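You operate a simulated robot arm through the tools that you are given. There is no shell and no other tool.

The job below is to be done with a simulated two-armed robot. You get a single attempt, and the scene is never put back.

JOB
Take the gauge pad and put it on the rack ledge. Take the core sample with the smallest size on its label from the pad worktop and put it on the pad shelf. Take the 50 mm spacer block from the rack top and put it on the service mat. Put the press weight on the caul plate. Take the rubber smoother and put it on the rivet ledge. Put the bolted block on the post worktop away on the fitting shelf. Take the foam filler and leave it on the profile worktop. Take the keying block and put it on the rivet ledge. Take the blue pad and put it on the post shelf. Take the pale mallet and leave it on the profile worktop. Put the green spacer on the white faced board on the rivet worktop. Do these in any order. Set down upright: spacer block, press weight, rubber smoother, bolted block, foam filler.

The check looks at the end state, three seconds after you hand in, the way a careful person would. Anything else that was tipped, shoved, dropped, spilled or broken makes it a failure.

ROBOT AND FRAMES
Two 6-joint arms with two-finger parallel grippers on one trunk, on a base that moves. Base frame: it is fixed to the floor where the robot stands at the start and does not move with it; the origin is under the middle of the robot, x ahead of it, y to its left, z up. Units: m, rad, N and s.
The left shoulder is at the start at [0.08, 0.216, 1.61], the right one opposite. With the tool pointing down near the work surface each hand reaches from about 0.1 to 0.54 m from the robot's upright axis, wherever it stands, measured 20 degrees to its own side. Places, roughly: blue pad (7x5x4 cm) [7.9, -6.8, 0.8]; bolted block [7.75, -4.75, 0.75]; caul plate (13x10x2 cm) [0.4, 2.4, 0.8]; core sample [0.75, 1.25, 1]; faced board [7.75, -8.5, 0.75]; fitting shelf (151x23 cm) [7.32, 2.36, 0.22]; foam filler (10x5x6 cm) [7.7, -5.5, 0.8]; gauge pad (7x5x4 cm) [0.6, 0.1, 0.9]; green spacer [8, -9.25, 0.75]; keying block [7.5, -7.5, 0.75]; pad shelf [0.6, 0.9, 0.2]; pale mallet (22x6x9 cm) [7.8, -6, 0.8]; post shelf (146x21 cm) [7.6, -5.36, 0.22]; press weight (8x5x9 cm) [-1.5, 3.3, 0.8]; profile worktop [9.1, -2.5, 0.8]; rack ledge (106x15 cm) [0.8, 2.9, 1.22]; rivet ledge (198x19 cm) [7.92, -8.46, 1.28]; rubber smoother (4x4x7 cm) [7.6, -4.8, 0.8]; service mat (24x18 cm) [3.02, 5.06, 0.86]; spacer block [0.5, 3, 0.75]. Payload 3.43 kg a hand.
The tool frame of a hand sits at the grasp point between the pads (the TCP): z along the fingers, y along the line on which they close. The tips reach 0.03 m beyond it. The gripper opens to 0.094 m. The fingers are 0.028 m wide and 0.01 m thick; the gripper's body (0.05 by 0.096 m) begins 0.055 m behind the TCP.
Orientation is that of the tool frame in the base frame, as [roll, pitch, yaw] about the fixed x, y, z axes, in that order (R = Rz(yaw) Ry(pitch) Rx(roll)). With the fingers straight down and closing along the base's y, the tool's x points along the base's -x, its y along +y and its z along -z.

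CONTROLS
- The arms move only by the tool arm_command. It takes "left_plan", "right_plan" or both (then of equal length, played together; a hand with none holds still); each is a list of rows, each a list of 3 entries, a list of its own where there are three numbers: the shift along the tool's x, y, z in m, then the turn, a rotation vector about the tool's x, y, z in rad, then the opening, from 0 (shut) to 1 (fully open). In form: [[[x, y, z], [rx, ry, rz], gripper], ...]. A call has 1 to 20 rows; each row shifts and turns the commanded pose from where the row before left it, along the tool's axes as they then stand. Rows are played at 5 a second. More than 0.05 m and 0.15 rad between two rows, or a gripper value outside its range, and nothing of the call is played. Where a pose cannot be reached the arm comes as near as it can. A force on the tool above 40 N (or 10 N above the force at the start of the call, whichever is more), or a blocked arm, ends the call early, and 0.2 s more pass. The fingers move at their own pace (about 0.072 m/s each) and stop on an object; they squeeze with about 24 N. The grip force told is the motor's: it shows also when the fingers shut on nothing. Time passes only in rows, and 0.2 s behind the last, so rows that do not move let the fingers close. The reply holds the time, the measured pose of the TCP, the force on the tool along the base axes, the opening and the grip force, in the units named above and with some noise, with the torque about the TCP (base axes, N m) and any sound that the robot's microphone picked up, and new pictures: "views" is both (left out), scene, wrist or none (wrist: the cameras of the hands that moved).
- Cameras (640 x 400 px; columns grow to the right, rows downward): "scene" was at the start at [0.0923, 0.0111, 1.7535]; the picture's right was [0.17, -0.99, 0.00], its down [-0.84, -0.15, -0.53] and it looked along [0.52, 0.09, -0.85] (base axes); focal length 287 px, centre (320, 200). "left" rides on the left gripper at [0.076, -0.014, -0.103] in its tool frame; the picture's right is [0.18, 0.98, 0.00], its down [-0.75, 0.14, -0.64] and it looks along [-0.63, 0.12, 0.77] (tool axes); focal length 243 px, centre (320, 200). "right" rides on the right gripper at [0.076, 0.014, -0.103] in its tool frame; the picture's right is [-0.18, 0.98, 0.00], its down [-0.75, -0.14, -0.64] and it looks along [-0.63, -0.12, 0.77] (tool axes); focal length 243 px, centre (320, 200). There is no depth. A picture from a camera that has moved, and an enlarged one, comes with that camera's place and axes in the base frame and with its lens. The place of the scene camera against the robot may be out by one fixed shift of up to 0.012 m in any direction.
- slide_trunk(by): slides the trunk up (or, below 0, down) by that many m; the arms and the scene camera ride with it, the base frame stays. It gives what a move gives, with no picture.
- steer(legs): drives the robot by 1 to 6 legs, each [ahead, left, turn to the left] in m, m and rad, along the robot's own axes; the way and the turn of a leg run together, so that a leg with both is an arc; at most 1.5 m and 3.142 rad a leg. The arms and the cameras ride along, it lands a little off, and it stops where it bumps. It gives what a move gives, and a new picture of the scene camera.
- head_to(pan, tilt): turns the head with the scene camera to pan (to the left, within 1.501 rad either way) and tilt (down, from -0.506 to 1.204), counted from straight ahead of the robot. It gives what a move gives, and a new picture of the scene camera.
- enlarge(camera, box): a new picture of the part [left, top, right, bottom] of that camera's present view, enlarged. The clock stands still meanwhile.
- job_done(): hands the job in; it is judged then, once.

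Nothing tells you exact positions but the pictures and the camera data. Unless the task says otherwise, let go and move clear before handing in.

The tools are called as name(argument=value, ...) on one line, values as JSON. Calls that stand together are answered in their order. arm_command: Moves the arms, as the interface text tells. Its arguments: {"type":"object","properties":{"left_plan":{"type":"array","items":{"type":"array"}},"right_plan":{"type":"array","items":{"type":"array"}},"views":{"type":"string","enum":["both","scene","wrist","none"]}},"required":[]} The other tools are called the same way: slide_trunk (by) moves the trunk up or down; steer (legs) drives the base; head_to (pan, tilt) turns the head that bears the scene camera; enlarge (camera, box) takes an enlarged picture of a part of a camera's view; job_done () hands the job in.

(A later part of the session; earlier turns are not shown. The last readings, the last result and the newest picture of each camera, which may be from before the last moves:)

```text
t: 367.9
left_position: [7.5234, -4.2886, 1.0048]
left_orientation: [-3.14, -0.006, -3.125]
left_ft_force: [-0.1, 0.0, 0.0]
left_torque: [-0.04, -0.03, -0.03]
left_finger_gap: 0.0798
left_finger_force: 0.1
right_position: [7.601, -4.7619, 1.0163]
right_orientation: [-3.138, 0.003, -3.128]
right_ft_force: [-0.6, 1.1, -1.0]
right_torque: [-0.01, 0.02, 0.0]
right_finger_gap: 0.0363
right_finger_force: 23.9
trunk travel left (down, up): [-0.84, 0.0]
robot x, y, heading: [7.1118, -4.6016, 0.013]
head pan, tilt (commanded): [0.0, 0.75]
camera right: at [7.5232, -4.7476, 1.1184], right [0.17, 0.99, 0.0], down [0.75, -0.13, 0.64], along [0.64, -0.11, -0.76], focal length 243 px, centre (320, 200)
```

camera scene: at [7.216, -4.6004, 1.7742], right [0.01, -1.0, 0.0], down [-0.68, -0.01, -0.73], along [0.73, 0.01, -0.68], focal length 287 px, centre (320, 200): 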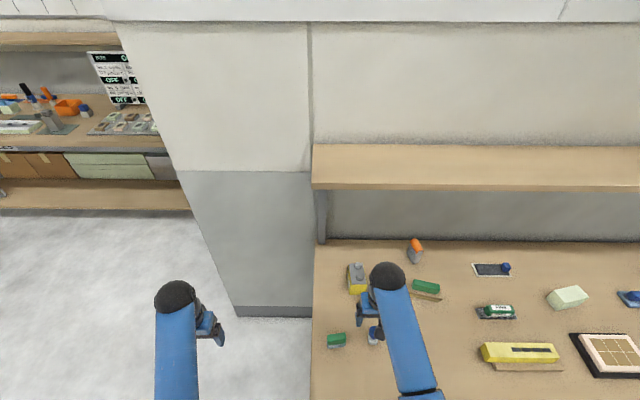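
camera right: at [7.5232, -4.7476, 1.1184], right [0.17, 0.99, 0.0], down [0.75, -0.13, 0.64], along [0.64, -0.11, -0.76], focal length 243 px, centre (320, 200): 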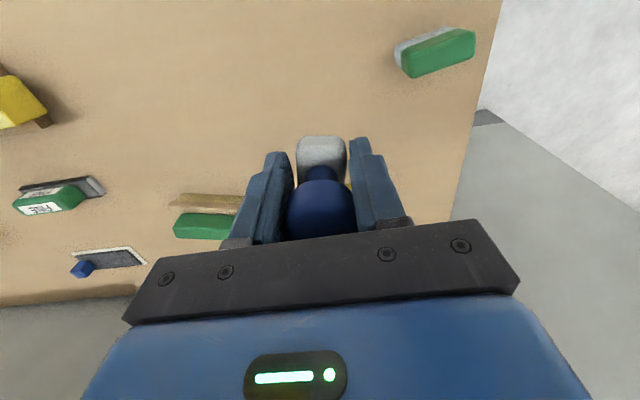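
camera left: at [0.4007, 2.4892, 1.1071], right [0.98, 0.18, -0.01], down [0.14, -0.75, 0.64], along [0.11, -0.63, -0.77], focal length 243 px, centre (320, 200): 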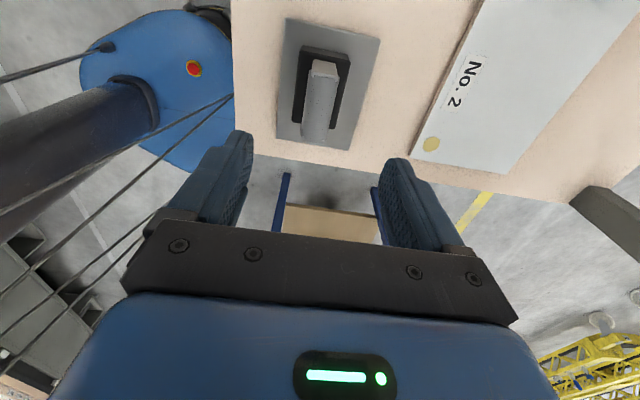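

Smoother held. I back off and strafe south to see the white table and rivet bench.

steer(legs=[[-0.4, 0.0, 0.0], [0.0, -1.2, 0.0], [0.0, -1.2, 0.0]])

head_to(pan=-0.25, tilt=0.65)

```text
t: 381.9
left_position: [7.1384, -6.7434, 1.0049]
left_orientation: [-3.14, -0.007, -3.131]
left_ft_force: [0.2, -0.5, 0.3]
left_torque: [0.02, 0.0, -0.03]
left_finger_gap: 0.0799
left_finger_force: 0.0
right_position: [7.2135, -7.2164, 1.015]
right_orientation: [-3.139, 0.003, -3.13]
right_ft_force: [-0.5, -1.1, -0.4]
right_torque: [-0.03, 0.0, 0.0]
right_finger_gap: 0.0359
right_finger_force: 23.9
trunk travel left (down, up): [-0.84, 0.0]
robot x, y, heading: [6.7267, -7.0499, 0.007]
head pan, tilt (commanded): [0.0, 0.75]
camera scene: at [6.834, -7.0512, 1.7738], right [0.01, -1.0, 0.0], down [-0.68, -0.01, -0.73], along [0.73, 0.0, -0.68], focal length 287 px, centre (320, 200)
```

scene: 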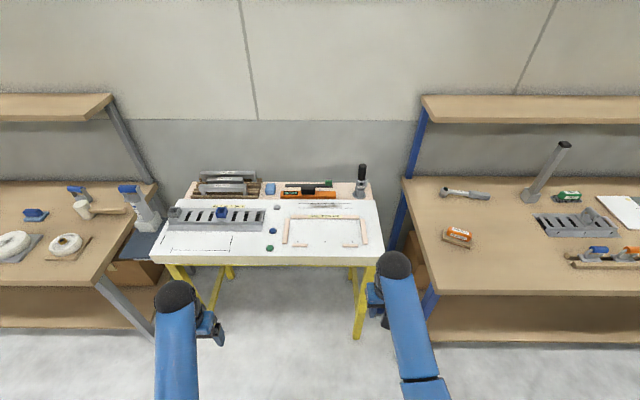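

```text
t: 382.7
left_position: [7.1377, -6.7443, 1.0038]
left_orientation: [-3.14, -0.007, -3.131]
left_ft_force: [-0.1, 0.0, 0.3]
left_torque: [0.0, 0.0, 0.02]
left_finger_gap: 0.08
left_finger_force: 0.1
right_position: [7.212, -7.2166, 1.0157]
right_orientation: [-3.138, 0.004, -3.132]
right_ft_force: [0.7, 0.8, -0.9]
right_torque: [-0.01, 0.02, 0.02]
right_finger_gap: 0.0355
right_finger_force: 24.4
trunk travel left (down, up): [-0.84, 0.0]
robot x, y, heading: [6.7268, -7.049, 0.006]
head pan, tilt (commanded): [-0.25, 0.649]
camera scene: at [6.8354, -7.0738, 1.7824], right [-0.24, -0.97, 0.0], down [-0.59, 0.14, -0.8], along [0.77, -0.19, -0.6], focal length 287 px, centre (320, 200)
```

scene: 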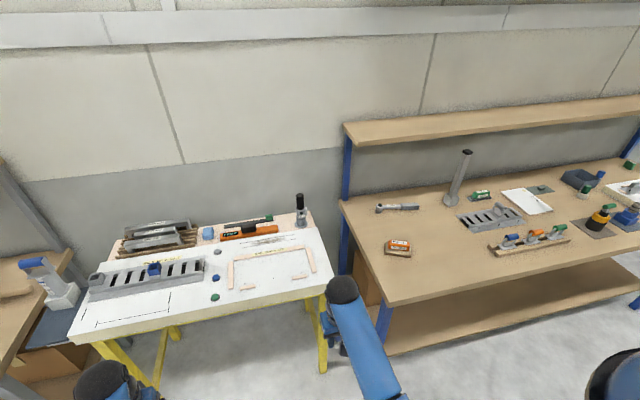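

enlarge(camera="scene", box=[370, 140, 640, 300])

enlarge(camera="scene", box=[60, 180, 340, 345])

enlarge(camera="scene", box=[360, 190, 460, 270])

```text
2.37 times, centred on (505, 220) of scene
camera zoom: at [6.8354, -7.0738, 1.7824], right [-0.24, -0.97, 0.0], down [-0.59, 0.14, -0.8], along [0.77, -0.19, -0.6], focal length 681 px, centre (-118, 153)
```

zoom: 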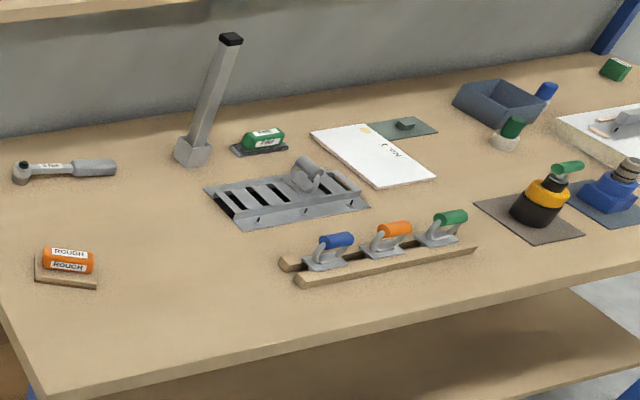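

```text
2.29 times, centred on (200, 262) of scene
camera zoom: at [6.8354, -7.0738, 1.7824], right [-0.24, -0.97, 0.0], down [-0.59, 0.14, -0.8], along [0.77, -0.19, -0.6], focal length 657 px, centre (594, 57)
```

zoom: 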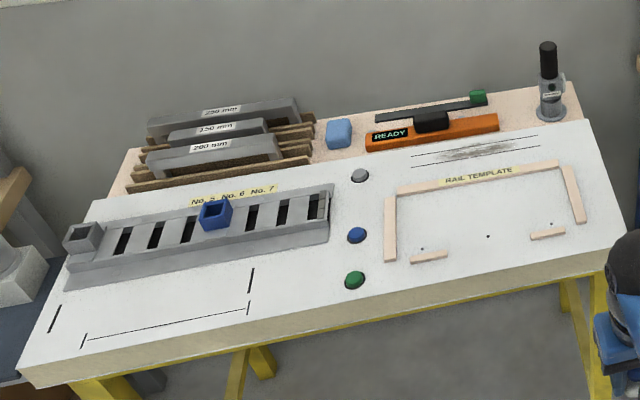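

```text
5.00 times, centred on (410, 230) of scene
camera zoom: at [6.8354, -7.0738, 1.7824], right [-0.24, -0.97, 0.0], down [-0.59, 0.14, -0.8], along [0.77, -0.19, -0.6], focal length 1436 px, centre (-130, 50)
```

zoom: 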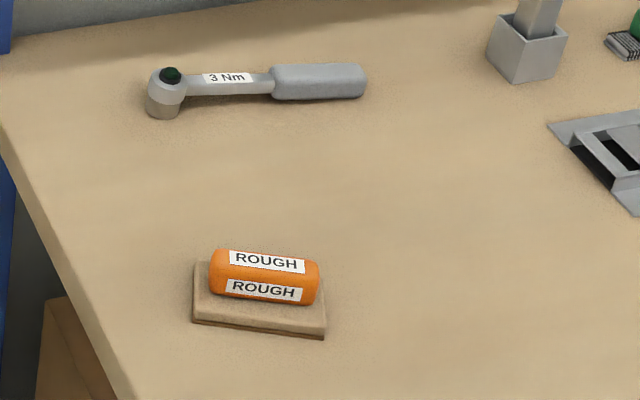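

I see the orange "ROUGH" keying block near (7.61, -7.62), the light-blue pad on the white table's back strip, a white faced board near (7.75, -8.45) and a small green block at the far right. I turn the left hand 90° to grip the keying block across, then drive there.

arm_command(left_plan=[[[0, 0, 0], [0, 0, 0.143], 0.85], [[0, 0, 0], [0, 0, 0.143], 0.85], [[0, 0, 0], [0, 0, 0.143], 0.85], [[0, 0, 0], [0, 0, 0.143], 0.85], [[0, 0, 0], [0, 0, 0.143], 0.85], [[0, 0, 0], [0, 0, 0.143], 0.85], [[0, 0, 0], [0, 0, 0.143], 0.85], [[0, 0, 0], [0, 0, 0.143], 0.85], [[0, 0, 0], [0, 0, 0.143], 0.85], [[0, 0, 0], [0, 0, 0.143], 0.85], [[0, 0, 0], [0, 0, 0.143], 0.85], [[0, 0.03, 0], [0, 0, 0], 0.85], [[0, 0.03, 0], [0, 0, 0], 0.85], [[0, 0, 0], [0, 0, 0], 0.85]], views="none")

steer(legs=[[0.0, -0.87, 0.0], [0.25, 0.0, 0.0]])

head_to(pan=0.0, tilt=0.75)

```text
t: 385.7
left_position: [7.2, -6.747, 1.0026]
left_orientation: [-3.135, 0.0, 1.579]
left_ft_force: [-0.1, -0.2, 1.5]
left_torque: [0.01, -0.02, -0.01]
left_finger_gap: 0.0799
left_finger_force: 0.1
right_position: [7.2132, -7.2167, 1.0161]
right_orientation: [-3.139, 0.004, -3.131]
right_ft_force: [0.0, -0.4, -1.5]
right_torque: [0.01, -0.01, -0.02]
right_finger_gap: 0.0357
right_finger_force: 23.8
trunk travel left (down, up): [-0.84, 0.0]
robot x, y, heading: [6.7247, -7.0492, 0.005]
head pan, tilt (commanded): [-0.25, 0.649]
```

```text
t: 391.7
left_position: [7.4459, -7.5914, 1.0064]
left_orientation: [-3.138, 0.003, 1.601]
left_ft_force: [-0.5, -0.5, 0.7]
left_torque: [0.01, -0.04, -0.02]
left_finger_gap: 0.0802
left_finger_force: 0.0
right_position: [7.4701, -8.0626, 1.0178]
right_orientation: [-3.137, 0.007, -3.111]
right_ft_force: [-1.1, 0.3, -1.1]
right_torque: [0.03, -0.04, 0.0]
right_finger_gap: 0.0355
right_finger_force: 24.0
trunk travel left (down, up): [-0.84, 0.0]
robot x, y, heading: [6.9837, -7.9111, 0.028]
head pan, tilt (commanded): [-0.25, 0.649]
camera scene: at [7.086, -7.9276, 1.783], right [-0.22, -0.98, 0.0], down [-0.59, 0.13, -0.8], along [0.78, -0.17, -0.6], focal length 287 px, centre (320, 200)
```

scene: 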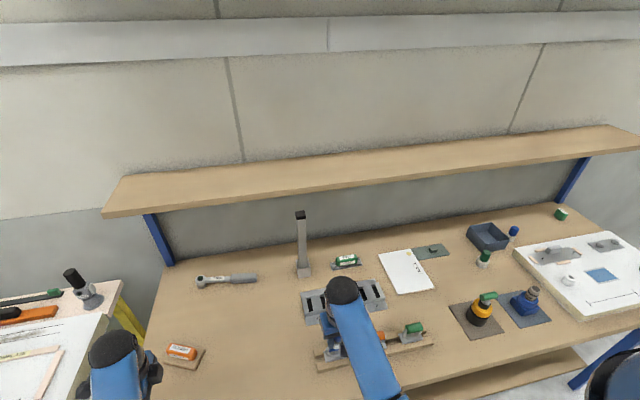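

```text
t: 392.4
left_position: [7.4502, -7.5921, 1.0036]
left_orientation: [-3.136, -0.001, 1.6]
left_ft_force: [0.2, 0.0, 0.0]
left_torque: [-0.01, 0.02, 0.03]
left_finger_gap: 0.0799
left_finger_force: 0.0
right_position: [7.4725, -8.0629, 1.0161]
right_orientation: [-3.138, 0.004, -3.111]
right_ft_force: [0.6, 0.1, -0.1]
right_torque: [0.02, 0.02, 0.02]
right_finger_gap: 0.0357
right_finger_force: 24.2
trunk travel left (down, up): [-0.84, 0.0]
robot x, y, heading: [6.9793, -7.9117, 0.028]
head pan, tilt (commanded): [0.0, 0.75]
camera scene: at [7.0897, -7.9064, 1.7739], right [0.03, -1.0, 0.0], down [-0.68, -0.02, -0.73], along [0.73, 0.02, -0.68], focal length 287 px, centre (320, 200)
```

scene: 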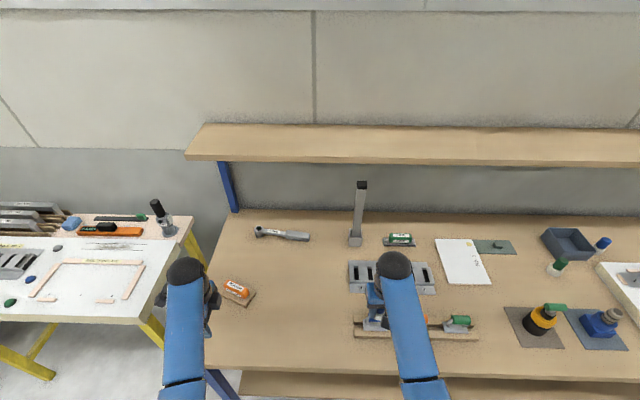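

enlarge(camera="left", box=[0, 0, 640, 400])

enlarge(camera="scene", box=[400, 210, 640, 360])

```text
1.00 times, centred on (320, 200) of left (not enlarged: the box is as wide or as high as the picture)
camera zoom: at [7.4332, -7.5147, 1.1069], right [0.98, 0.21, -0.01], down [0.17, -0.75, 0.64], along [0.13, -0.63, -0.77], focal length 243 px, centre (320, 200)
```

zoom: 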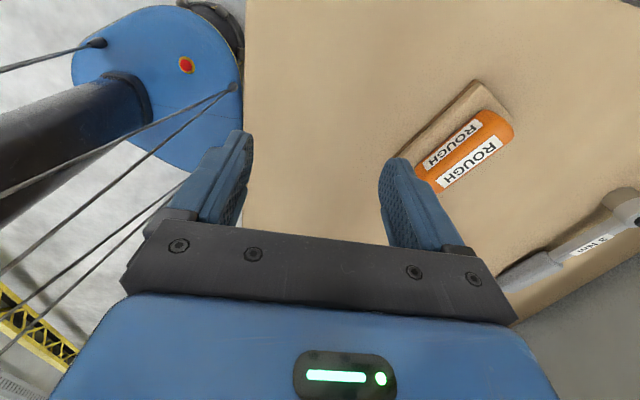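

```text
2.67 times, centred on (520, 285) of scene
camera zoom: at [7.0897, -7.9064, 1.7739], right [0.03, -1.0, 0.0], down [-0.68, -0.02, -0.73], along [0.73, 0.02, -0.68], focal length 766 px, centre (-213, -27)
```

zoom: 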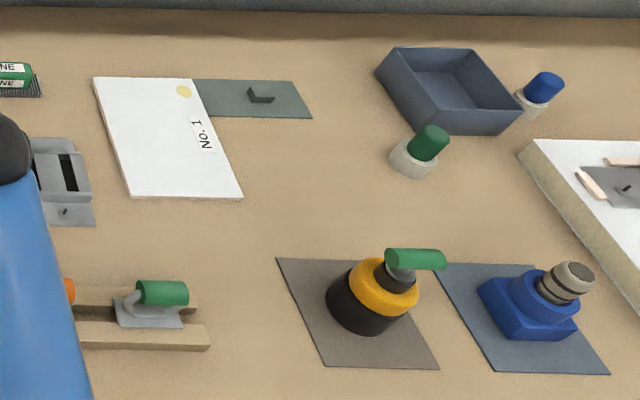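

steer(legs=[[0.12, 0.0, -0.02]])

arm_command(left_plan=[[[0, 0.02, 0], [0, 0, 0.12], 0.85], [[0, 0.02, 0], [0, 0, 0.12], 0.85], [[0, 0, 0], [0, 0, 0.12], 0.85], [[0, 0, 0.03], [0, 0, 0], 0.85], [[0, 0, 0], [0, 0, 0], 0.85]], views="both")

```text
t: 393.7
left_position: [7.5712, -7.5983, 1.0057]
left_orientation: [-3.139, 0.001, 1.582]
left_ft_force: [-0.7, -0.5, 0.2]
left_torque: [-0.01, -0.07, -0.02]
left_finger_gap: 0.0799
left_finger_force: 0.1
right_position: [7.5859, -8.07, 1.0183]
right_orientation: [-3.138, 0.005, -3.13]
right_ft_force: [-0.7, -0.4, -0.8]
right_torque: [0.0, -0.04, 0.0]
right_finger_gap: 0.0356
right_finger_force: 24.0
trunk travel left (down, up): [-0.84, 0.0]
robot x, y, heading: [7.1033, -7.9032, 0.01]
head pan, tilt (commanded): [0.0, 0.75]
camera scene: at [7.2023, -7.906, 1.7745], right [0.01, -1.0, 0.0], down [-0.68, -0.01, -0.74], along [0.74, 0.01, -0.68], focal length 287 px, centre (320, 200)
```

scene: 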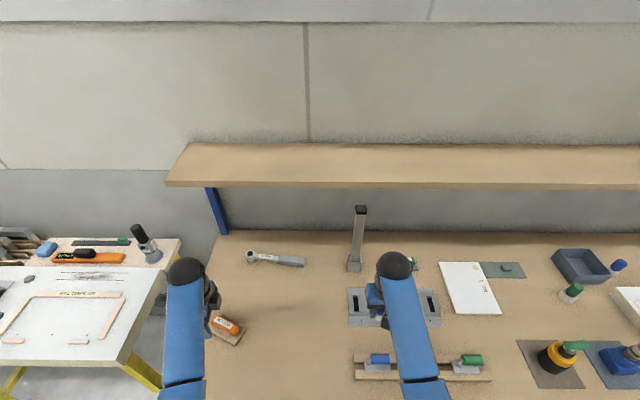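

```text
t: 394.9
left_position: [7.6146, -7.599, 0.9753]
left_orientation: [-3.134, 0.004, 1.22]
left_ft_force: [0.4, -0.1, 0.1]
left_torque: [0.01, 0.0, 0.0]
left_finger_gap: 0.08
left_finger_force: 0.0
right_position: [7.5906, -8.0693, 1.0146]
right_orientation: [-3.138, 0.004, -3.129]
right_ft_force: [-0.1, 0.2, -0.5]
right_torque: [0.01, -0.01, 0.02]
right_finger_gap: 0.0352
right_finger_force: 24.1
trunk travel left (down, up): [-0.84, 0.0]
robot x, y, heading: [7.1013, -7.9047, 0.014]
head pan, tilt (commanded): [0.0, 0.75]
camera scene: at [7.2103, -7.906, 1.7739], right [0.01, -1.0, 0.0], down [-0.68, -0.01, -0.73], along [0.73, 0.01, -0.68], focal length 287 px, centre (320, 200)
camera left: at [7.6275, -7.5215, 1.0769], right [0.99, -0.16, -0.01], down [-0.12, -0.76, 0.64], along [-0.11, -0.63, -0.77], focal length 243 px, centre (320, 200)
```

scene: 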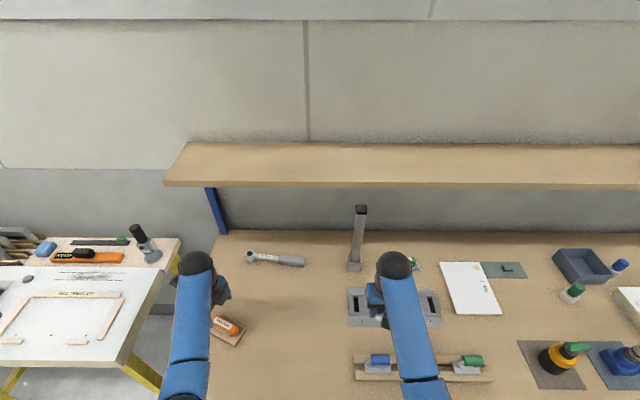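
left: 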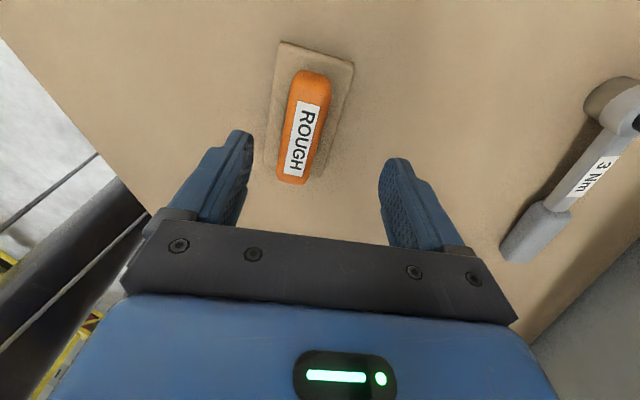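

arm_command(left_plan=[[[-0.013, -0.0155, 0], [0, 0, 0.03], 0.55], [[0, 0, 0.03], [0, 0, 0], 0.55], [[0, 0, 0.02], [0, 0, 0], 0.55], [[0, 0, 0], [0, 0, 0], 0.55]], views="wrist")

```text
t: 395.9
left_position: [7.5929, -7.6071, 0.9259]
left_orientation: [-3.133, 0.003, 1.191]
left_ft_force: [-0.1, -1.0, 0.9]
left_torque: [-0.01, -0.01, 0.0]
left_finger_gap: 0.0518
left_finger_force: 0.0
right_position: [7.5903, -8.0697, 1.0163]
right_orientation: [-3.138, 0.002, -3.129]
right_ft_force: [0.2, -0.2, -0.6]
right_torque: [0.01, 0.05, -0.03]
right_finger_gap: 0.0355
right_finger_force: 24.0
trunk travel left (down, up): [-0.84, 0.0]
robot x, y, heading: [7.1029, -7.9057, 0.01]
head pan, tilt (commanded): [0.0, 0.75]
camera left: at [7.6087, -7.5307, 1.0277], right [0.98, -0.19, -0.01], down [-0.14, -0.75, 0.64], along [-0.13, -0.63, -0.77], focal length 243 px, centre (320, 200)
```

left: 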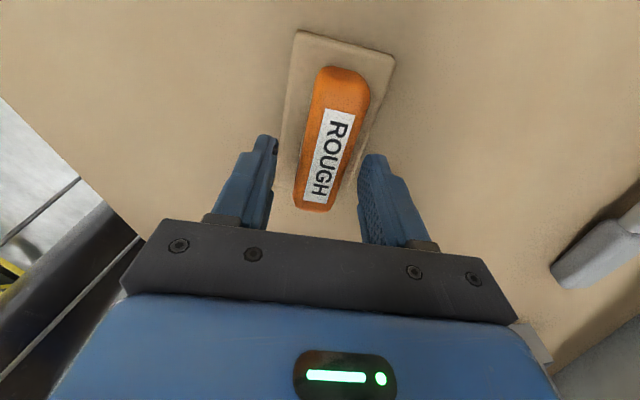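

arm_command(left_plan=[[[0, 0.008, 0.008], [0, 0, 0], 0.5], [[0, 0, 0.01], [0, 0, 0], 0.5], [[0, 0, 0.007], [0, 0, 0], 0.5], [[0, 0, 0], [0, 0, 0], 0.5]], views="wrist")

```text
t: 396.8
left_position: [7.6065, -7.6103, 0.9082]
left_orientation: [3.136, -0.007, 1.19]
left_ft_force: [-11.8, -8.8, 38.0]
left_torque: [-0.1, 1.11, 0.26]
left_finger_gap: 0.0511
left_finger_force: 3.9
right_position: [7.5865, -8.071, 1.0171]
right_orientation: [-3.139, 0.006, -3.128]
right_ft_force: [0.5, 0.6, -0.5]
right_torque: [-0.03, 0.0, 0.0]
right_finger_gap: 0.0353
right_finger_force: 24.2
trunk travel left (down, up): [-0.84, 0.0]
robot x, y, heading: [7.1011, -7.9051, 0.007]
head pan, tilt (commanded): [0.0, 0.75]
stopped in row 4 (left hand): the force on the tool passed its limit at 46 N (the readings are from after the stop); the commanded pose is now the measured one
camera left: at [7.62, -7.534, 1.0112], right [0.98, -0.19, 0.01], down [-0.15, -0.75, 0.64], along [-0.12, -0.63, -0.77], focal length 243 px, centre (320, 200)
```

left: 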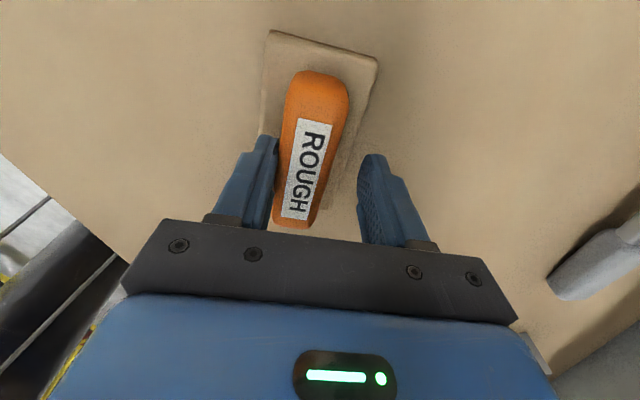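

arm_command(left_plan=[[[0, 0, -0.006], [0, 0, 0], 0.55], [[0, -0.0085, 0], [0, 0, 0], 0.55], [[0, 0, 0], [0, 0, 0], 0.55]], views="wrist")

```text
t: 397.6
left_position: [7.5979, -7.6074, 0.9099]
left_orientation: [3.138, -0.005, 1.194]
left_ft_force: [-0.2, -0.4, 0.4]
left_torque: [0.01, -0.03, 0.03]
left_finger_gap: 0.0515
left_finger_force: 0.1
right_position: [7.5891, -8.0707, 1.0154]
right_orientation: [-3.14, 0.003, -3.129]
right_ft_force: [-0.4, 0.3, -1.5]
right_torque: [0.02, 0.01, 0.01]
right_finger_gap: 0.0354
right_finger_force: 24.0
trunk travel left (down, up): [-0.84, 0.0]
robot x, y, heading: [7.1045, -7.9073, 0.01]
head pan, tilt (commanded): [0.0, 0.75]
camera left: at [7.6119, -7.5303, 1.0122], right [0.98, -0.19, 0.0], down [-0.15, -0.75, 0.64], along [-0.12, -0.63, -0.77], focal length 243 px, centre (320, 200)
```

left: 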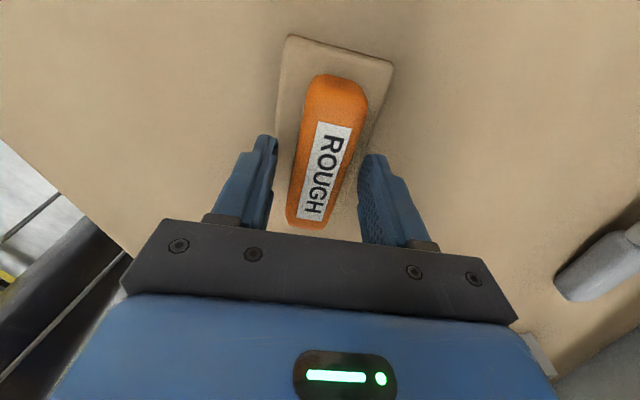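

arm_command(left_plan=[[[0.009, 0, 0], [0, 0, 0], 0.55], [[0, 0, 0], [0, 0, 0], 0.2], [[0, 0, 0], [0, 0, 0], 0.2], [[0, 0, 0], [0, 0, 0], 0.2], [[0, 0, -0.006], [0, 0, 0], 0.2], [[0, 0, -0.01], [0, 0, 0], 0.2], [[0, 0, -0.02], [0, 0, 0], 0.2], [[0, 0, 0], [0, 0, 0], 0.2]], views="wrist")

```text
t: 399.4
left_position: [7.6032, -7.598, 0.9448]
left_orientation: [3.138, -0.005, 1.192]
left_ft_force: [-0.1, 0.5, -0.8]
left_torque: [0.0, 0.0, 0.02]
left_finger_gap: 0.0298
left_finger_force: 23.9
right_position: [7.5909, -8.0687, 1.014]
right_orientation: [-3.138, 0.003, -3.13]
right_ft_force: [-0.3, -0.2, -0.4]
right_torque: [-0.01, -0.04, 0.02]
right_finger_gap: 0.0351
right_finger_force: 24.0
trunk travel left (down, up): [-0.84, 0.0]
robot x, y, heading: [7.1007, -7.904, 0.006]
head pan, tilt (commanded): [0.0, 0.75]
camera left: at [7.6169, -7.521, 1.0483], right [0.98, -0.19, 0.0], down [-0.15, -0.75, 0.64], along [-0.12, -0.63, -0.77], focal length 243 px, centre (320, 200)
```

left: 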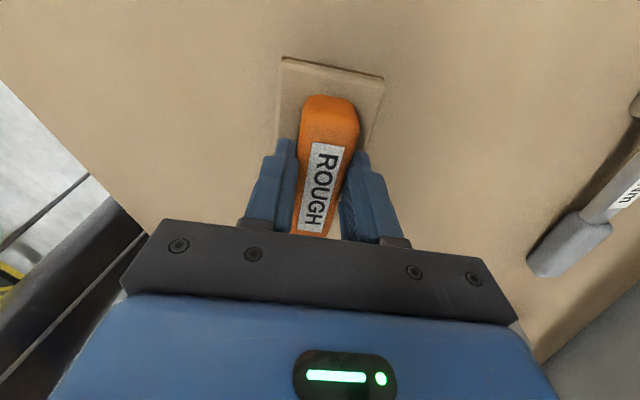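

Keying block is held. I back off and bring both hands into the high, extended pose needed for the ledge, in free air.

steer(legs=[[-0.42, 0.0, 0.0]])

arm_command(left_plan=[[[0.0015, 0.0184, -0.0304], [0, 0, 0], 0.2], [[0.0015, 0.0184, -0.0304], [0, 0, 0], 0.2], [[0.0015, 0.0184, -0.0304], [0, 0, 0], 0.2], [[0.0015, 0.0184, -0.0304], [0, 0, 0], 0.2], [[0.0015, 0.0184, -0.0304], [0, 0, 0], 0.2], [[0.0015, 0.0184, -0.0304], [0, 0, 0], 0.2], [[0.0015, 0.0184, -0.0304], [0, 0, 0], 0.2], [[0.0015, 0.0184, -0.0304], [0, 0, 0], 0.2], [[0.0015, 0.0184, -0.0304], [0, 0, 0], 0.2], [[0.0015, 0.0184, -0.0304], [0, 0, 0], 0.2], [[0.0015, 0.0184, -0.0304], [0, 0, 0], 0.2], [[0.0015, 0.0184, -0.0304], [0, 0, 0], 0.2], [[0.0015, 0.0184, -0.0304], [0, 0, 0], 0.2], [[0.0015, 0.0184, -0.0304], [0, 0, 0], 0.2], [[0, 0, 0], [0, 0, 0], 0.2]], right_plan=[[[-0.019, -0.0035, -0.0236], [0, 0, 0], 0.25], [[-0.019, -0.0035, -0.0236], [0, 0, 0], 0.25], [[-0.019, -0.0035, -0.0236], [0, 0, 0], 0.25], [[-0.019, -0.0035, -0.0236], [0, 0, 0], 0.25], [[-0.019, -0.0035, -0.0236], [0, 0, 0], 0.25], [[-0.019, -0.0035, -0.0236], [0, 0, 0], 0.25], [[-0.019, -0.0035, -0.0236], [0, 0, 0], 0.25], [[-0.019, -0.0035, -0.0236], [0, 0, 0], 0.25], [[-0.019, -0.0035, -0.0236], [0, 0, 0], 0.25], [[-0.019, -0.0035, -0.0236], [0, 0, 0], 0.25], [[-0.019, -0.0035, -0.0236], [0, 0, 0], 0.25], [[-0.019, -0.0035, -0.0236], [0, 0, 0], 0.25], [[-0.019, -0.0035, -0.0236], [0, 0, 0], 0.25], [[-0.019, -0.0035, -0.0236], [0, 0, 0], 0.25], [[0, 0, 0], [0, 0, 0], 0.25]], views="scene")

```text
t: 402.0
left_position: [7.1864, -7.601, 0.9439]
left_orientation: [3.141, -0.004, 1.197]
left_ft_force: [0.3, -0.6, -2.2]
left_torque: [0.03, -0.01, 0.01]
left_finger_gap: 0.0295
left_finger_force: 23.4
right_position: [7.1774, -8.0717, 1.0135]
right_orientation: [-3.138, 0.001, -3.125]
right_ft_force: [0.4, 0.6, 0.0]
right_torque: [0.02, 0.03, 0.02]
right_finger_gap: 0.0354
right_finger_force: 23.8
trunk travel left (down, up): [-0.84, 0.0]
robot x, y, heading: [6.6862, -7.9148, 0.018]
head pan, tilt (commanded): [0.0, 0.75]
camera scene: at [6.7981, -7.9105, 1.7734], right [0.02, -1.0, 0.0], down [-0.68, -0.01, -0.73], along [0.73, 0.01, -0.68], focal length 287 px, centre (320, 200)
```

scene: 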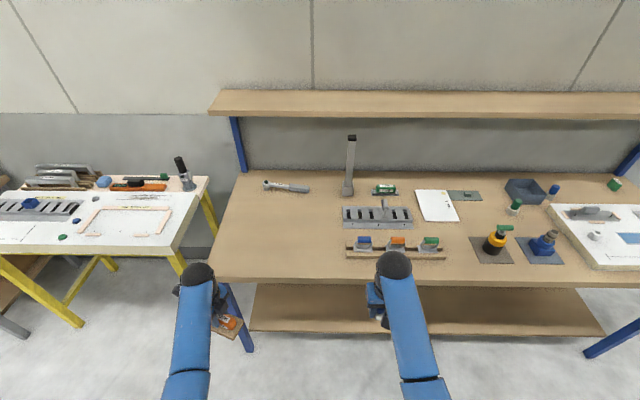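

```text
t: 405.2
left_position: [7.4436, -7.6737, 1.3491]
left_orientation: [3.138, -0.006, 1.198]
left_ft_force: [-0.5, 0.8, -2.1]
left_torque: [0.02, 0.04, -0.01]
left_finger_gap: 0.0297
left_finger_force: 24.3
left hand out of reach, approached as far as the arm can: row 6, 7, 8, 9, 10, 14
right_position: [7.4513, -8.1142, 1.3122]
right_orientation: [-3.137, 0.004, -3.125]
right_ft_force: [0.4, 0.3, -1.0]
right_torque: [0.01, -0.03, -0.02]
right_finger_gap: 0.0356
right_finger_force: 24.2
right hand out of reach, approached as far as the arm can: row 3, 4, 5, 6, 7, 9, 14
trunk travel left (down, up): [-0.84, 0.0]
robot x, y, heading: [6.6837, -7.9118, 0.016]
head pan, tilt (commanded): [0.0, 0.75]
camera scene: at [6.7937, -7.911, 1.7738], right [0.02, -1.0, 0.0], down [-0.68, -0.01, -0.73], along [0.73, 0.01, -0.68], focal length 287 px, centre (320, 200)
```

scene: 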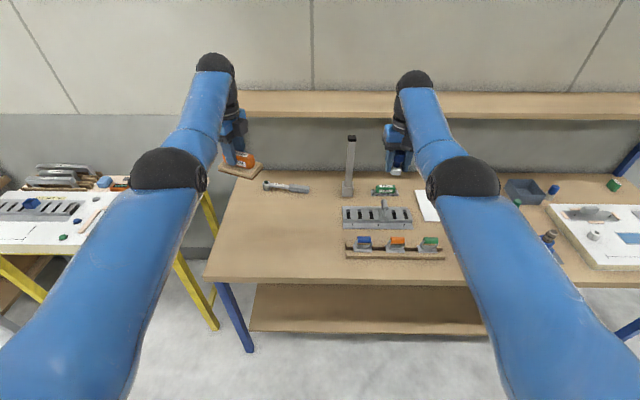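

Both hands are near the limit but nearly there. I raise the right hand a bit more so the smoother clears the ledge.

arm_command(right_plan=[[[-0.004, 0, -0.01], [0, 0, 0], 0.25], [[-0.004, 0, -0.01], [0, 0, 0], 0.25], [[-0.002, 0, -0.012], [0, 0, 0], 0.25], [[0, 0, 0], [0, 0, 0], 0.25]], left_plan=[[[0, 0.004, -0.005], [0, 0, 0], 0.2], [[0, 0.002, -0.005], [0, 0, 0], 0.2], [[0, 0, 0], [0, 0, 0], 0.2], [[0, 0, 0], [0, 0, 0], 0.2]], views="wrist")

```text
t: 406.2
left_position: [7.4463, -7.6762, 1.3592]
left_orientation: [3.137, -0.005, 1.197]
left_ft_force: [-0.3, 0.4, -2.1]
left_torque: [-0.01, 0.01, 0.01]
left_finger_gap: 0.0295
left_finger_force: 24.4
left hand out of reach, approached as far as the arm can: row 2
right_position: [7.4519, -8.1137, 1.3434]
right_orientation: [-3.14, 0.002, -3.126]
right_ft_force: [0.6, 0.4, -1.1]
right_torque: [-0.03, 0.06, 0.01]
right_finger_gap: 0.0358
right_finger_force: 23.6
right hand out of reach, approached as far as the arm can: row 1, 3
trunk travel left (down, up): [-0.84, 0.0]
robot x, y, heading: [6.6883, -7.9131, 0.014]
head pan, tilt (commanded): [0.0, 0.75]
camera right: at [7.3745, -8.0993, 1.4458], right [0.17, 0.99, 0.0], down [0.75, -0.13, 0.64], along [0.63, -0.11, -0.77], focal length 243 px, centre (320, 200)
camera left: at [7.4599, -7.5984, 1.4616], right [0.98, -0.19, 0.0], down [-0.15, -0.76, 0.64], along [-0.12, -0.63, -0.77], focal length 243 px, centre (320, 200)
```

right: 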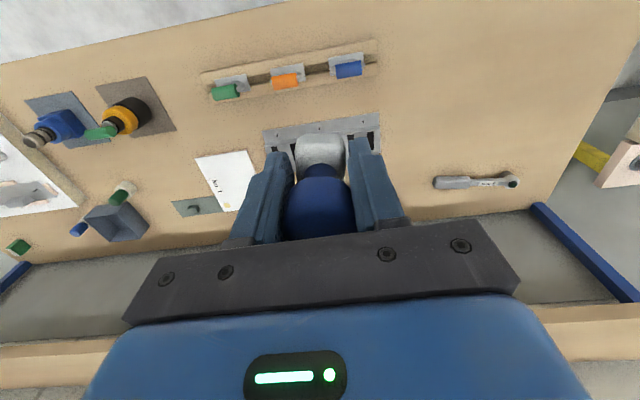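
left: 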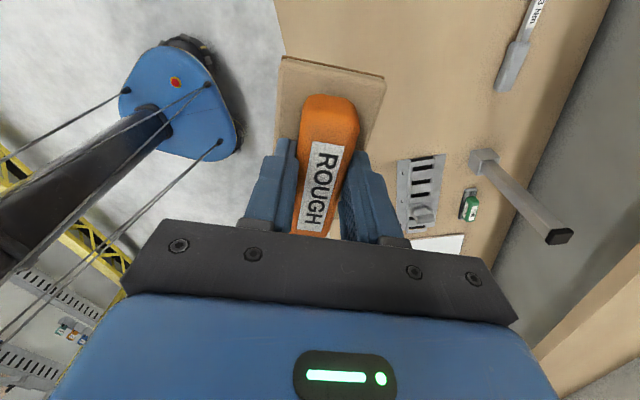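

steer(legs=[[0.3, 0.0, -0.012]])

enlarge(camera="right", box=[0, 0, 640, 400])

enlarge(camera="left", box=[0, 0, 640, 400])

```text
t: 408.2
left_position: [7.739, -7.6807, 1.3621]
left_orientation: [3.136, -0.006, 1.188]
left_ft_force: [-1.2, 0.6, -1.4]
left_torque: [0.01, 0.0, 0.01]
left_finger_gap: 0.0295
left_finger_force: 24.0
right_position: [7.7402, -8.1185, 1.3464]
right_orientation: [-3.138, 0.006, -3.135]
right_ft_force: [-0.7, 0.4, -1.0]
right_torque: [0.04, -0.01, 0.0]
right_finger_gap: 0.0354
right_finger_force: 24.2
trunk travel left (down, up): [-0.84, 0.0]
robot x, y, heading: [6.9827, -7.9095, 0.007]
head pan, tilt (commanded): [0.0, 0.75]
camera scene: at [7.0849, -7.9088, 1.7743], right [0.01, -1.0, 0.0], down [-0.68, 0.0, -0.73], along [0.73, 0.0, -0.68], focal length 287 px, centre (320, 200)
```

scene: 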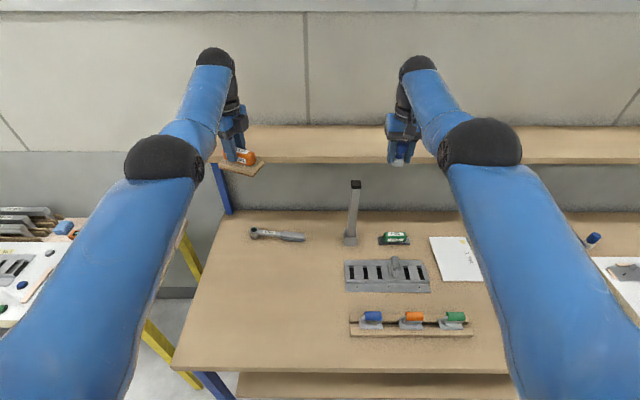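

```text
1.00 times, centred on (320, 200) of right (not enlarged: the box is as wide or as high as the picture)
camera zoom: at [7.6636, -8.1035, 1.4489], right [0.18, 0.98, 0.0], down [0.75, -0.13, 0.65], along [0.64, -0.12, -0.76], focal length 243 px, centre (320, 200)
```

zoom: 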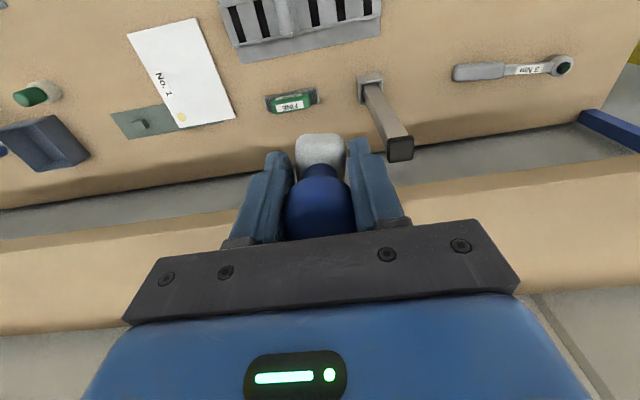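

```text
1.00 times, centred on (320, 200) of left (not enlarged: the box is as wide or as high as the picture)
camera zoom: at [7.754, -7.6035, 1.4653], right [0.98, -0.2, 0.01], down [-0.16, -0.75, 0.64], along [-0.12, -0.63, -0.77], focal length 243 px, centre (320, 200)
```

zoom: 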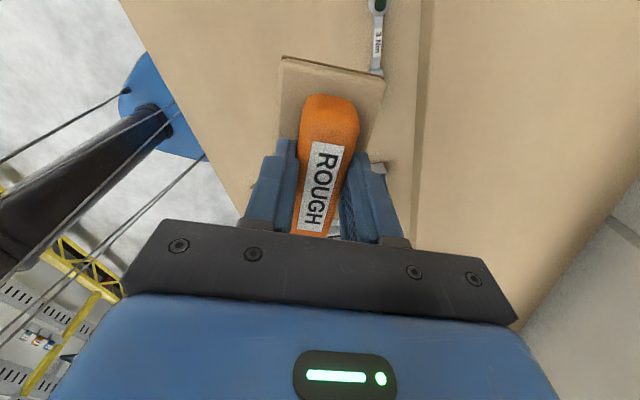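

steer(legs=[[0.15, 0.0, -0.005]])

arm_command(right_plan=[[[0, 0, 0.01], [0, 0, 0], 0.25], [[0, 0, 0.008], [0, 0, 0], 0.25], [[0, 0, 0], [0, 0, 0], 0.25]], views="both")

```text
t: 409.6
left_position: [7.8832, -7.6803, 1.3646]
left_orientation: [3.134, -0.006, 1.186]
left_ft_force: [-1.2, 0.8, -1.6]
left_torque: [0.01, -0.03, -0.01]
left_finger_gap: 0.0295
left_finger_force: 24.1
right_position: [7.8845, -8.1202, 1.3494]
right_orientation: [-3.138, 0.008, -3.135]
right_ft_force: [-0.3, -1.5, -0.3]
right_torque: [0.01, -0.04, 0.0]
right_finger_gap: 0.0353
right_finger_force: 24.0
trunk travel left (down, up): [-0.84, 0.0]
robot x, y, heading: [7.1283, -7.9055, 0.005]
head pan, tilt (commanded): [0.0, 0.75]
camera scene: at [7.2264, -7.9082, 1.7747], right [0.0, -1.0, 0.0], down [-0.68, 0.0, -0.74], along [0.74, 0.0, -0.68], focal length 287 px, centre (320, 200)
```

scene: 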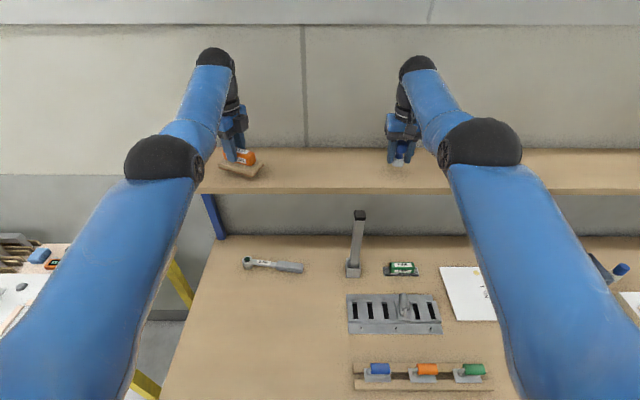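

```text
t: 410.4
left_position: [7.8883, -7.6797, 1.3605]
left_orientation: [3.135, -0.006, 1.186]
left_ft_force: [0.1, -0.4, -2.0]
left_torque: [0.02, -0.03, 0.02]
left_finger_gap: 0.0297
left_finger_force: 23.8
right_position: [7.8897, -8.1186, 1.3287]
right_orientation: [-3.139, 0.003, -3.137]
right_ft_force: [0.2, 0.0, -1.5]
right_torque: [0.04, 0.01, -0.02]
right_finger_gap: 0.0354
right_finger_force: 24.0
trunk travel left (down, up): [-0.84, 0.0]
robot x, y, heading: [7.13, -7.9033, 0.003]
head pan, tilt (commanded): [0.0, 0.75]
camera scene: at [7.2333, -7.9082, 1.7741], right [0.0, -1.0, 0.0], down [-0.68, 0.0, -0.73], along [0.73, 0.0, -0.68], focal length 287 px, centre (320, 200)
camera right: at [7.8113, -8.1034, 1.4302], right [0.18, 0.98, 0.0], down [0.75, -0.13, 0.65], along [0.64, -0.12, -0.76], focal length 243 px, centre (320, 200)
```

scene: 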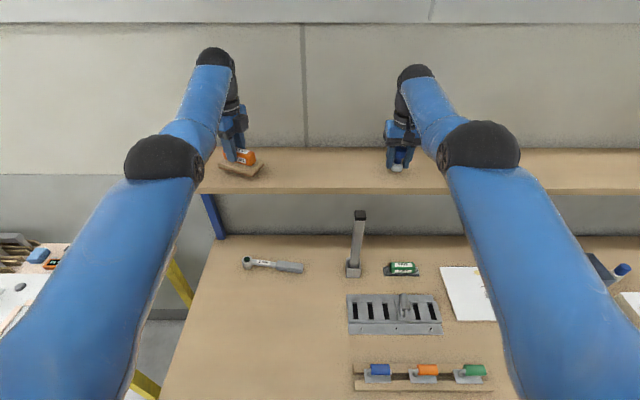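
right: 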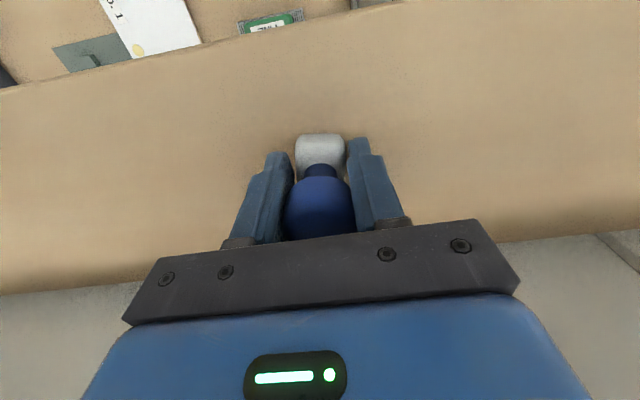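

arm_command(right_plan=[[[0, 0, 0.005], [0, 0, 0], 0.25], [[0, 0, 0.003], [0, 0, 0], 0.25], [[0, 0, 0], [0, 0, 0], 0.25]], left_plan=[[[0, 0, 0.01], [0, 0, 0], 0.2], [[0, 0, 0.006], [0, 0, 0], 0.2], [[0, 0, 0], [0, 0, 0], 0.2]], views="none")

arm_command(right_plan=[[[0, 0, 0.003], [0, 0, 0], 0.25], [[0, 0, 0.002], [0, 0, 0], 0.25], [[0, 0, 0], [0, 0, 0], 0.25]], left_plan=[[[0, 0, 0.004], [0, 0, 0], 0.2], [[0, 0, 0], [0, 0, 0], 0.2], [[0, 0, 0], [0, 0, 0], 0.2]], views="none")

```text
t: 411.2
left_position: [7.8916, -7.6798, 1.3449]
left_orientation: [3.138, -0.004, 1.185]
left_ft_force: [0.6, 0.8, -1.5]
left_torque: [0.02, -0.03, -0.02]
left_finger_gap: 0.0295
left_finger_force: 24.3
right_position: [7.8915, -8.1198, 1.3192]
right_orientation: [-3.139, 0.004, -3.138]
right_ft_force: [-0.9, 0.8, -0.4]
right_torque: [0.04, 0.03, -0.01]
right_finger_gap: 0.0355
right_finger_force: 23.6
trunk travel left (down, up): [-0.84, 0.0]
robot x, y, heading: [7.1296, -7.9079, 0.001]
head pan, tilt (commanded): [0.0, 0.75]
```

```text
t: 412.0
left_position: [7.8899, -7.6803, 1.3407]
left_orientation: [3.139, -0.004, 1.186]
left_ft_force: [0.6, 0.5, -1.9]
left_torque: [0.03, -0.02, 0.0]
left_finger_gap: 0.0298
left_finger_force: 24.3
right_position: [7.892, -8.1187, 1.3157]
right_orientation: [-3.137, 0.009, -3.136]
right_ft_force: [6.0, -2.9, 17.6]
right_torque: [0.09, 0.06, 0.03]
right_finger_gap: 0.0355
right_finger_force: 23.6
trunk travel left (down, up): [-0.84, 0.0]
robot x, y, heading: [7.1316, -7.9077, 0.005]
head pan, tilt (commanded): [0.0, 0.75]
```

The smoother rests on the ledge. I open the right hand in place and keep lowering the keying block with the left.

arm_command(right_plan=[[[0, 0, -0.002], [0, 0, 0], 0.5], [[0, 0, 0], [0, 0, 0], 0.7], [[0, 0, 0], [0, 0, 0], 1.0], [[0, 0, 0], [0, 0, 0], 1.0]], left_plan=[[[0, 0, 0.003], [0, 0, 0], 0.2], [[0, 0, 0.003], [0, 0, 0], 0.2], [[0, 0, 0], [0, 0, 0], 0.2], [[0, 0, 0], [0, 0, 0], 0.2]], views="wrist")

```text
t: 413.0
left_position: [7.8901, -7.6808, 1.3394]
left_orientation: [3.13, -0.011, 1.186]
left_ft_force: [9.9, 2.5, 30.0]
left_torque: [0.14, 0.26, 0.01]
left_finger_gap: 0.0298
left_finger_force: 24.0
right_position: [7.8901, -8.118, 1.3165]
right_orientation: [-3.139, 0.005, -3.137]
right_ft_force: [0.4, 0.1, 0.5]
right_torque: [0.01, -0.04, -0.01]
right_finger_gap: 0.0941
right_finger_force: 0.0
trunk travel left (down, up): [-0.84, 0.0]
robot x, y, heading: [7.1274, -7.9066, 0.005]
head pan, tilt (commanded): [0.0, 0.75]
camera right: at [7.8121, -8.1031, 1.4193], right [0.18, 0.98, 0.0], down [0.75, -0.13, 0.65], along [0.64, -0.12, -0.76], focal length 243 px, centre (320, 200)
camera left: at [7.9032, -7.6036, 1.4421], right [0.98, -0.2, 0.01], down [-0.16, -0.75, 0.64], along [-0.12, -0.63, -0.77], focal length 243 px, centre (320, 200)
```

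right: 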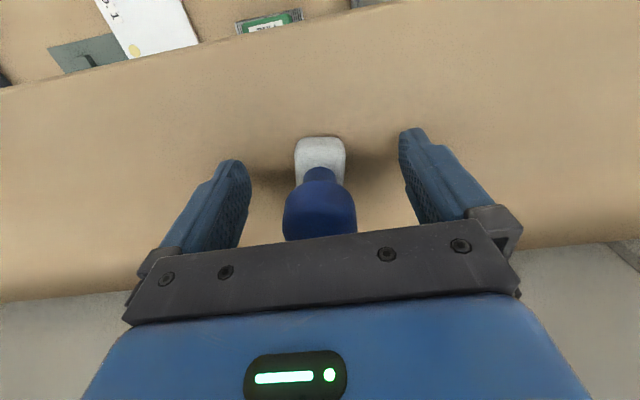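
left: 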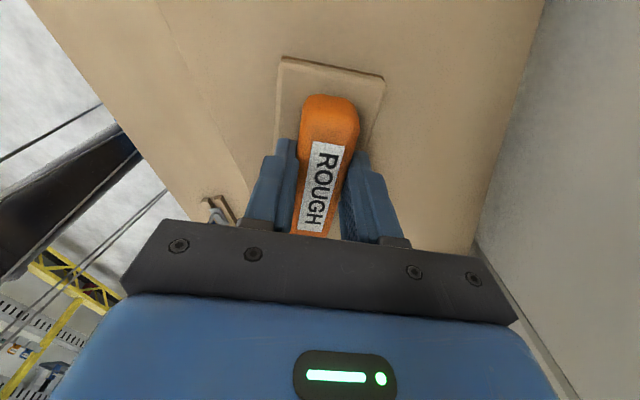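

arm_command(left_plan=[[[0, 0, -0.003], [0, 0, 0], 0.35], [[0, 0, 0], [0, 0, 0], 0.5], [[0, 0, 0], [0, 0, 0], 0.6], [[0, 0, -0.01], [0, 0, 0], 0.6], [[0, 0, -0.01], [0, 0, 0], 0.6], [[0, 0, -0.01], [0, 0, 0], 0.6], [[0, 0, -0.006], [0, 0, 0], 0.6], [[0, 0, 0], [0, 0, 0], 0.6]], views="wrist")

```text
t: 414.8
left_position: [7.8914, -7.6811, 1.3703]
left_orientation: [3.136, -0.005, 1.185]
left_ft_force: [0.7, -0.4, 1.3]
left_torque: [-0.02, 0.0, 0.02]
left_finger_gap: 0.0566
left_finger_force: 0.2
right_position: [7.8929, -8.1179, 1.3146]
right_orientation: [-3.138, 0.003, -3.137]
right_ft_force: [-0.2, -0.2, -0.1]
right_torque: [0.04, -0.01, -0.02]
right_finger_gap: 0.0941
right_finger_force: 0.1
trunk travel left (down, up): [-0.84, 0.0]
robot x, y, heading: [7.1322, -7.9038, 0.0]
head pan, tilt (commanded): [0.0, 0.75]
camera left: at [7.9058, -7.6045, 1.4745], right [0.98, -0.2, 0.01], down [-0.16, -0.75, 0.64], along [-0.12, -0.63, -0.77], focal length 243 px, centre (320, 200)
```

left: 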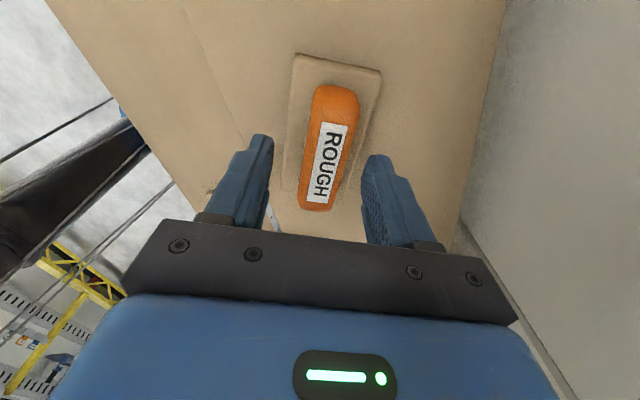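

arm_command(left_plan=[[[0, 0, -0.01], [0, 0, 0], 0.7], [[0, 0, -0.01], [0, 0, 0], 0.7], [[0, 0, -0.01], [0, 0, 0], 0.7], [[0, 0, 0], [0, 0, 0], 0.7]], right_plan=[[[0, 0, -0.01], [0, 0, 0], 1.0], [[0, 0, -0.01], [0, 0, 0], 1.0], [[0, 0, -0.01], [0, 0, 0], 1.0], [[0, 0, 0], [0, 0, 0], 1.0]], views="wrist")

```text
t: 415.8
left_position: [7.8841, -7.6816, 1.4014]
left_orientation: [3.139, -0.006, 1.186]
left_ft_force: [-1.0, -0.6, -0.4]
left_torque: [-0.02, -0.01, 0.04]
left_finger_gap: 0.0658
left_finger_force: 0.1
left hand out of reach, approached as far as the arm can: row 3
right_position: [7.8894, -8.1191, 1.3462]
right_orientation: [-3.137, 0.004, -3.136]
right_ft_force: [-0.2, -1.1, 0.0]
right_torque: [-0.05, 0.06, 0.03]
right_finger_gap: 0.0941
right_finger_force: 0.0
trunk travel left (down, up): [-0.84, 0.0]
robot x, y, heading: [7.127, -7.9111, 0.006]
head pan, tilt (commanded): [0.0, 0.75]
camera right: at [7.813, -8.1034, 1.4476], right [0.18, 0.98, 0.0], down [0.75, -0.13, 0.64], along [0.63, -0.12, -0.76], focal length 243 px, centre (320, 200)
camera left: at [7.8983, -7.6042, 1.5042], right [0.98, -0.2, 0.0], down [-0.16, -0.75, 0.64], along [-0.12, -0.63, -0.77], focal length 243 px, centre (320, 200)
```

right: 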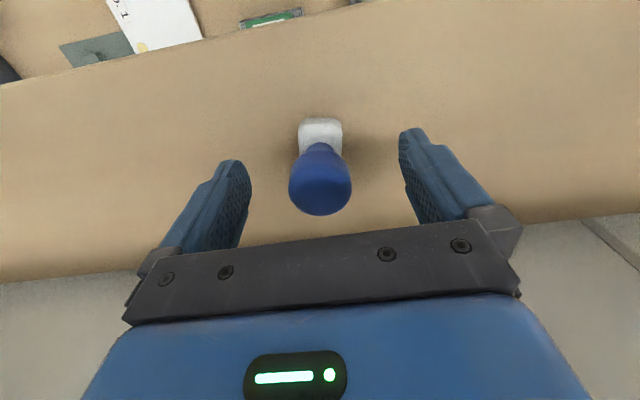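
left: 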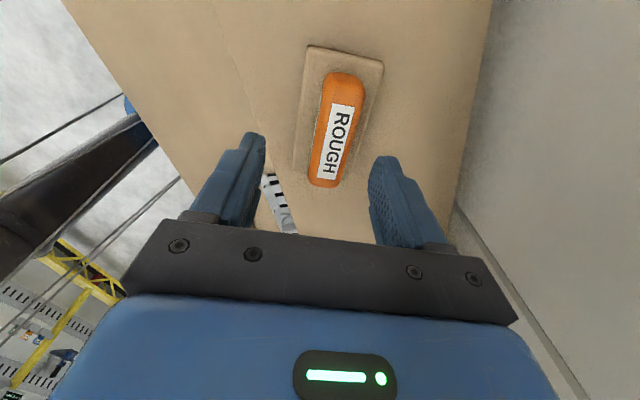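

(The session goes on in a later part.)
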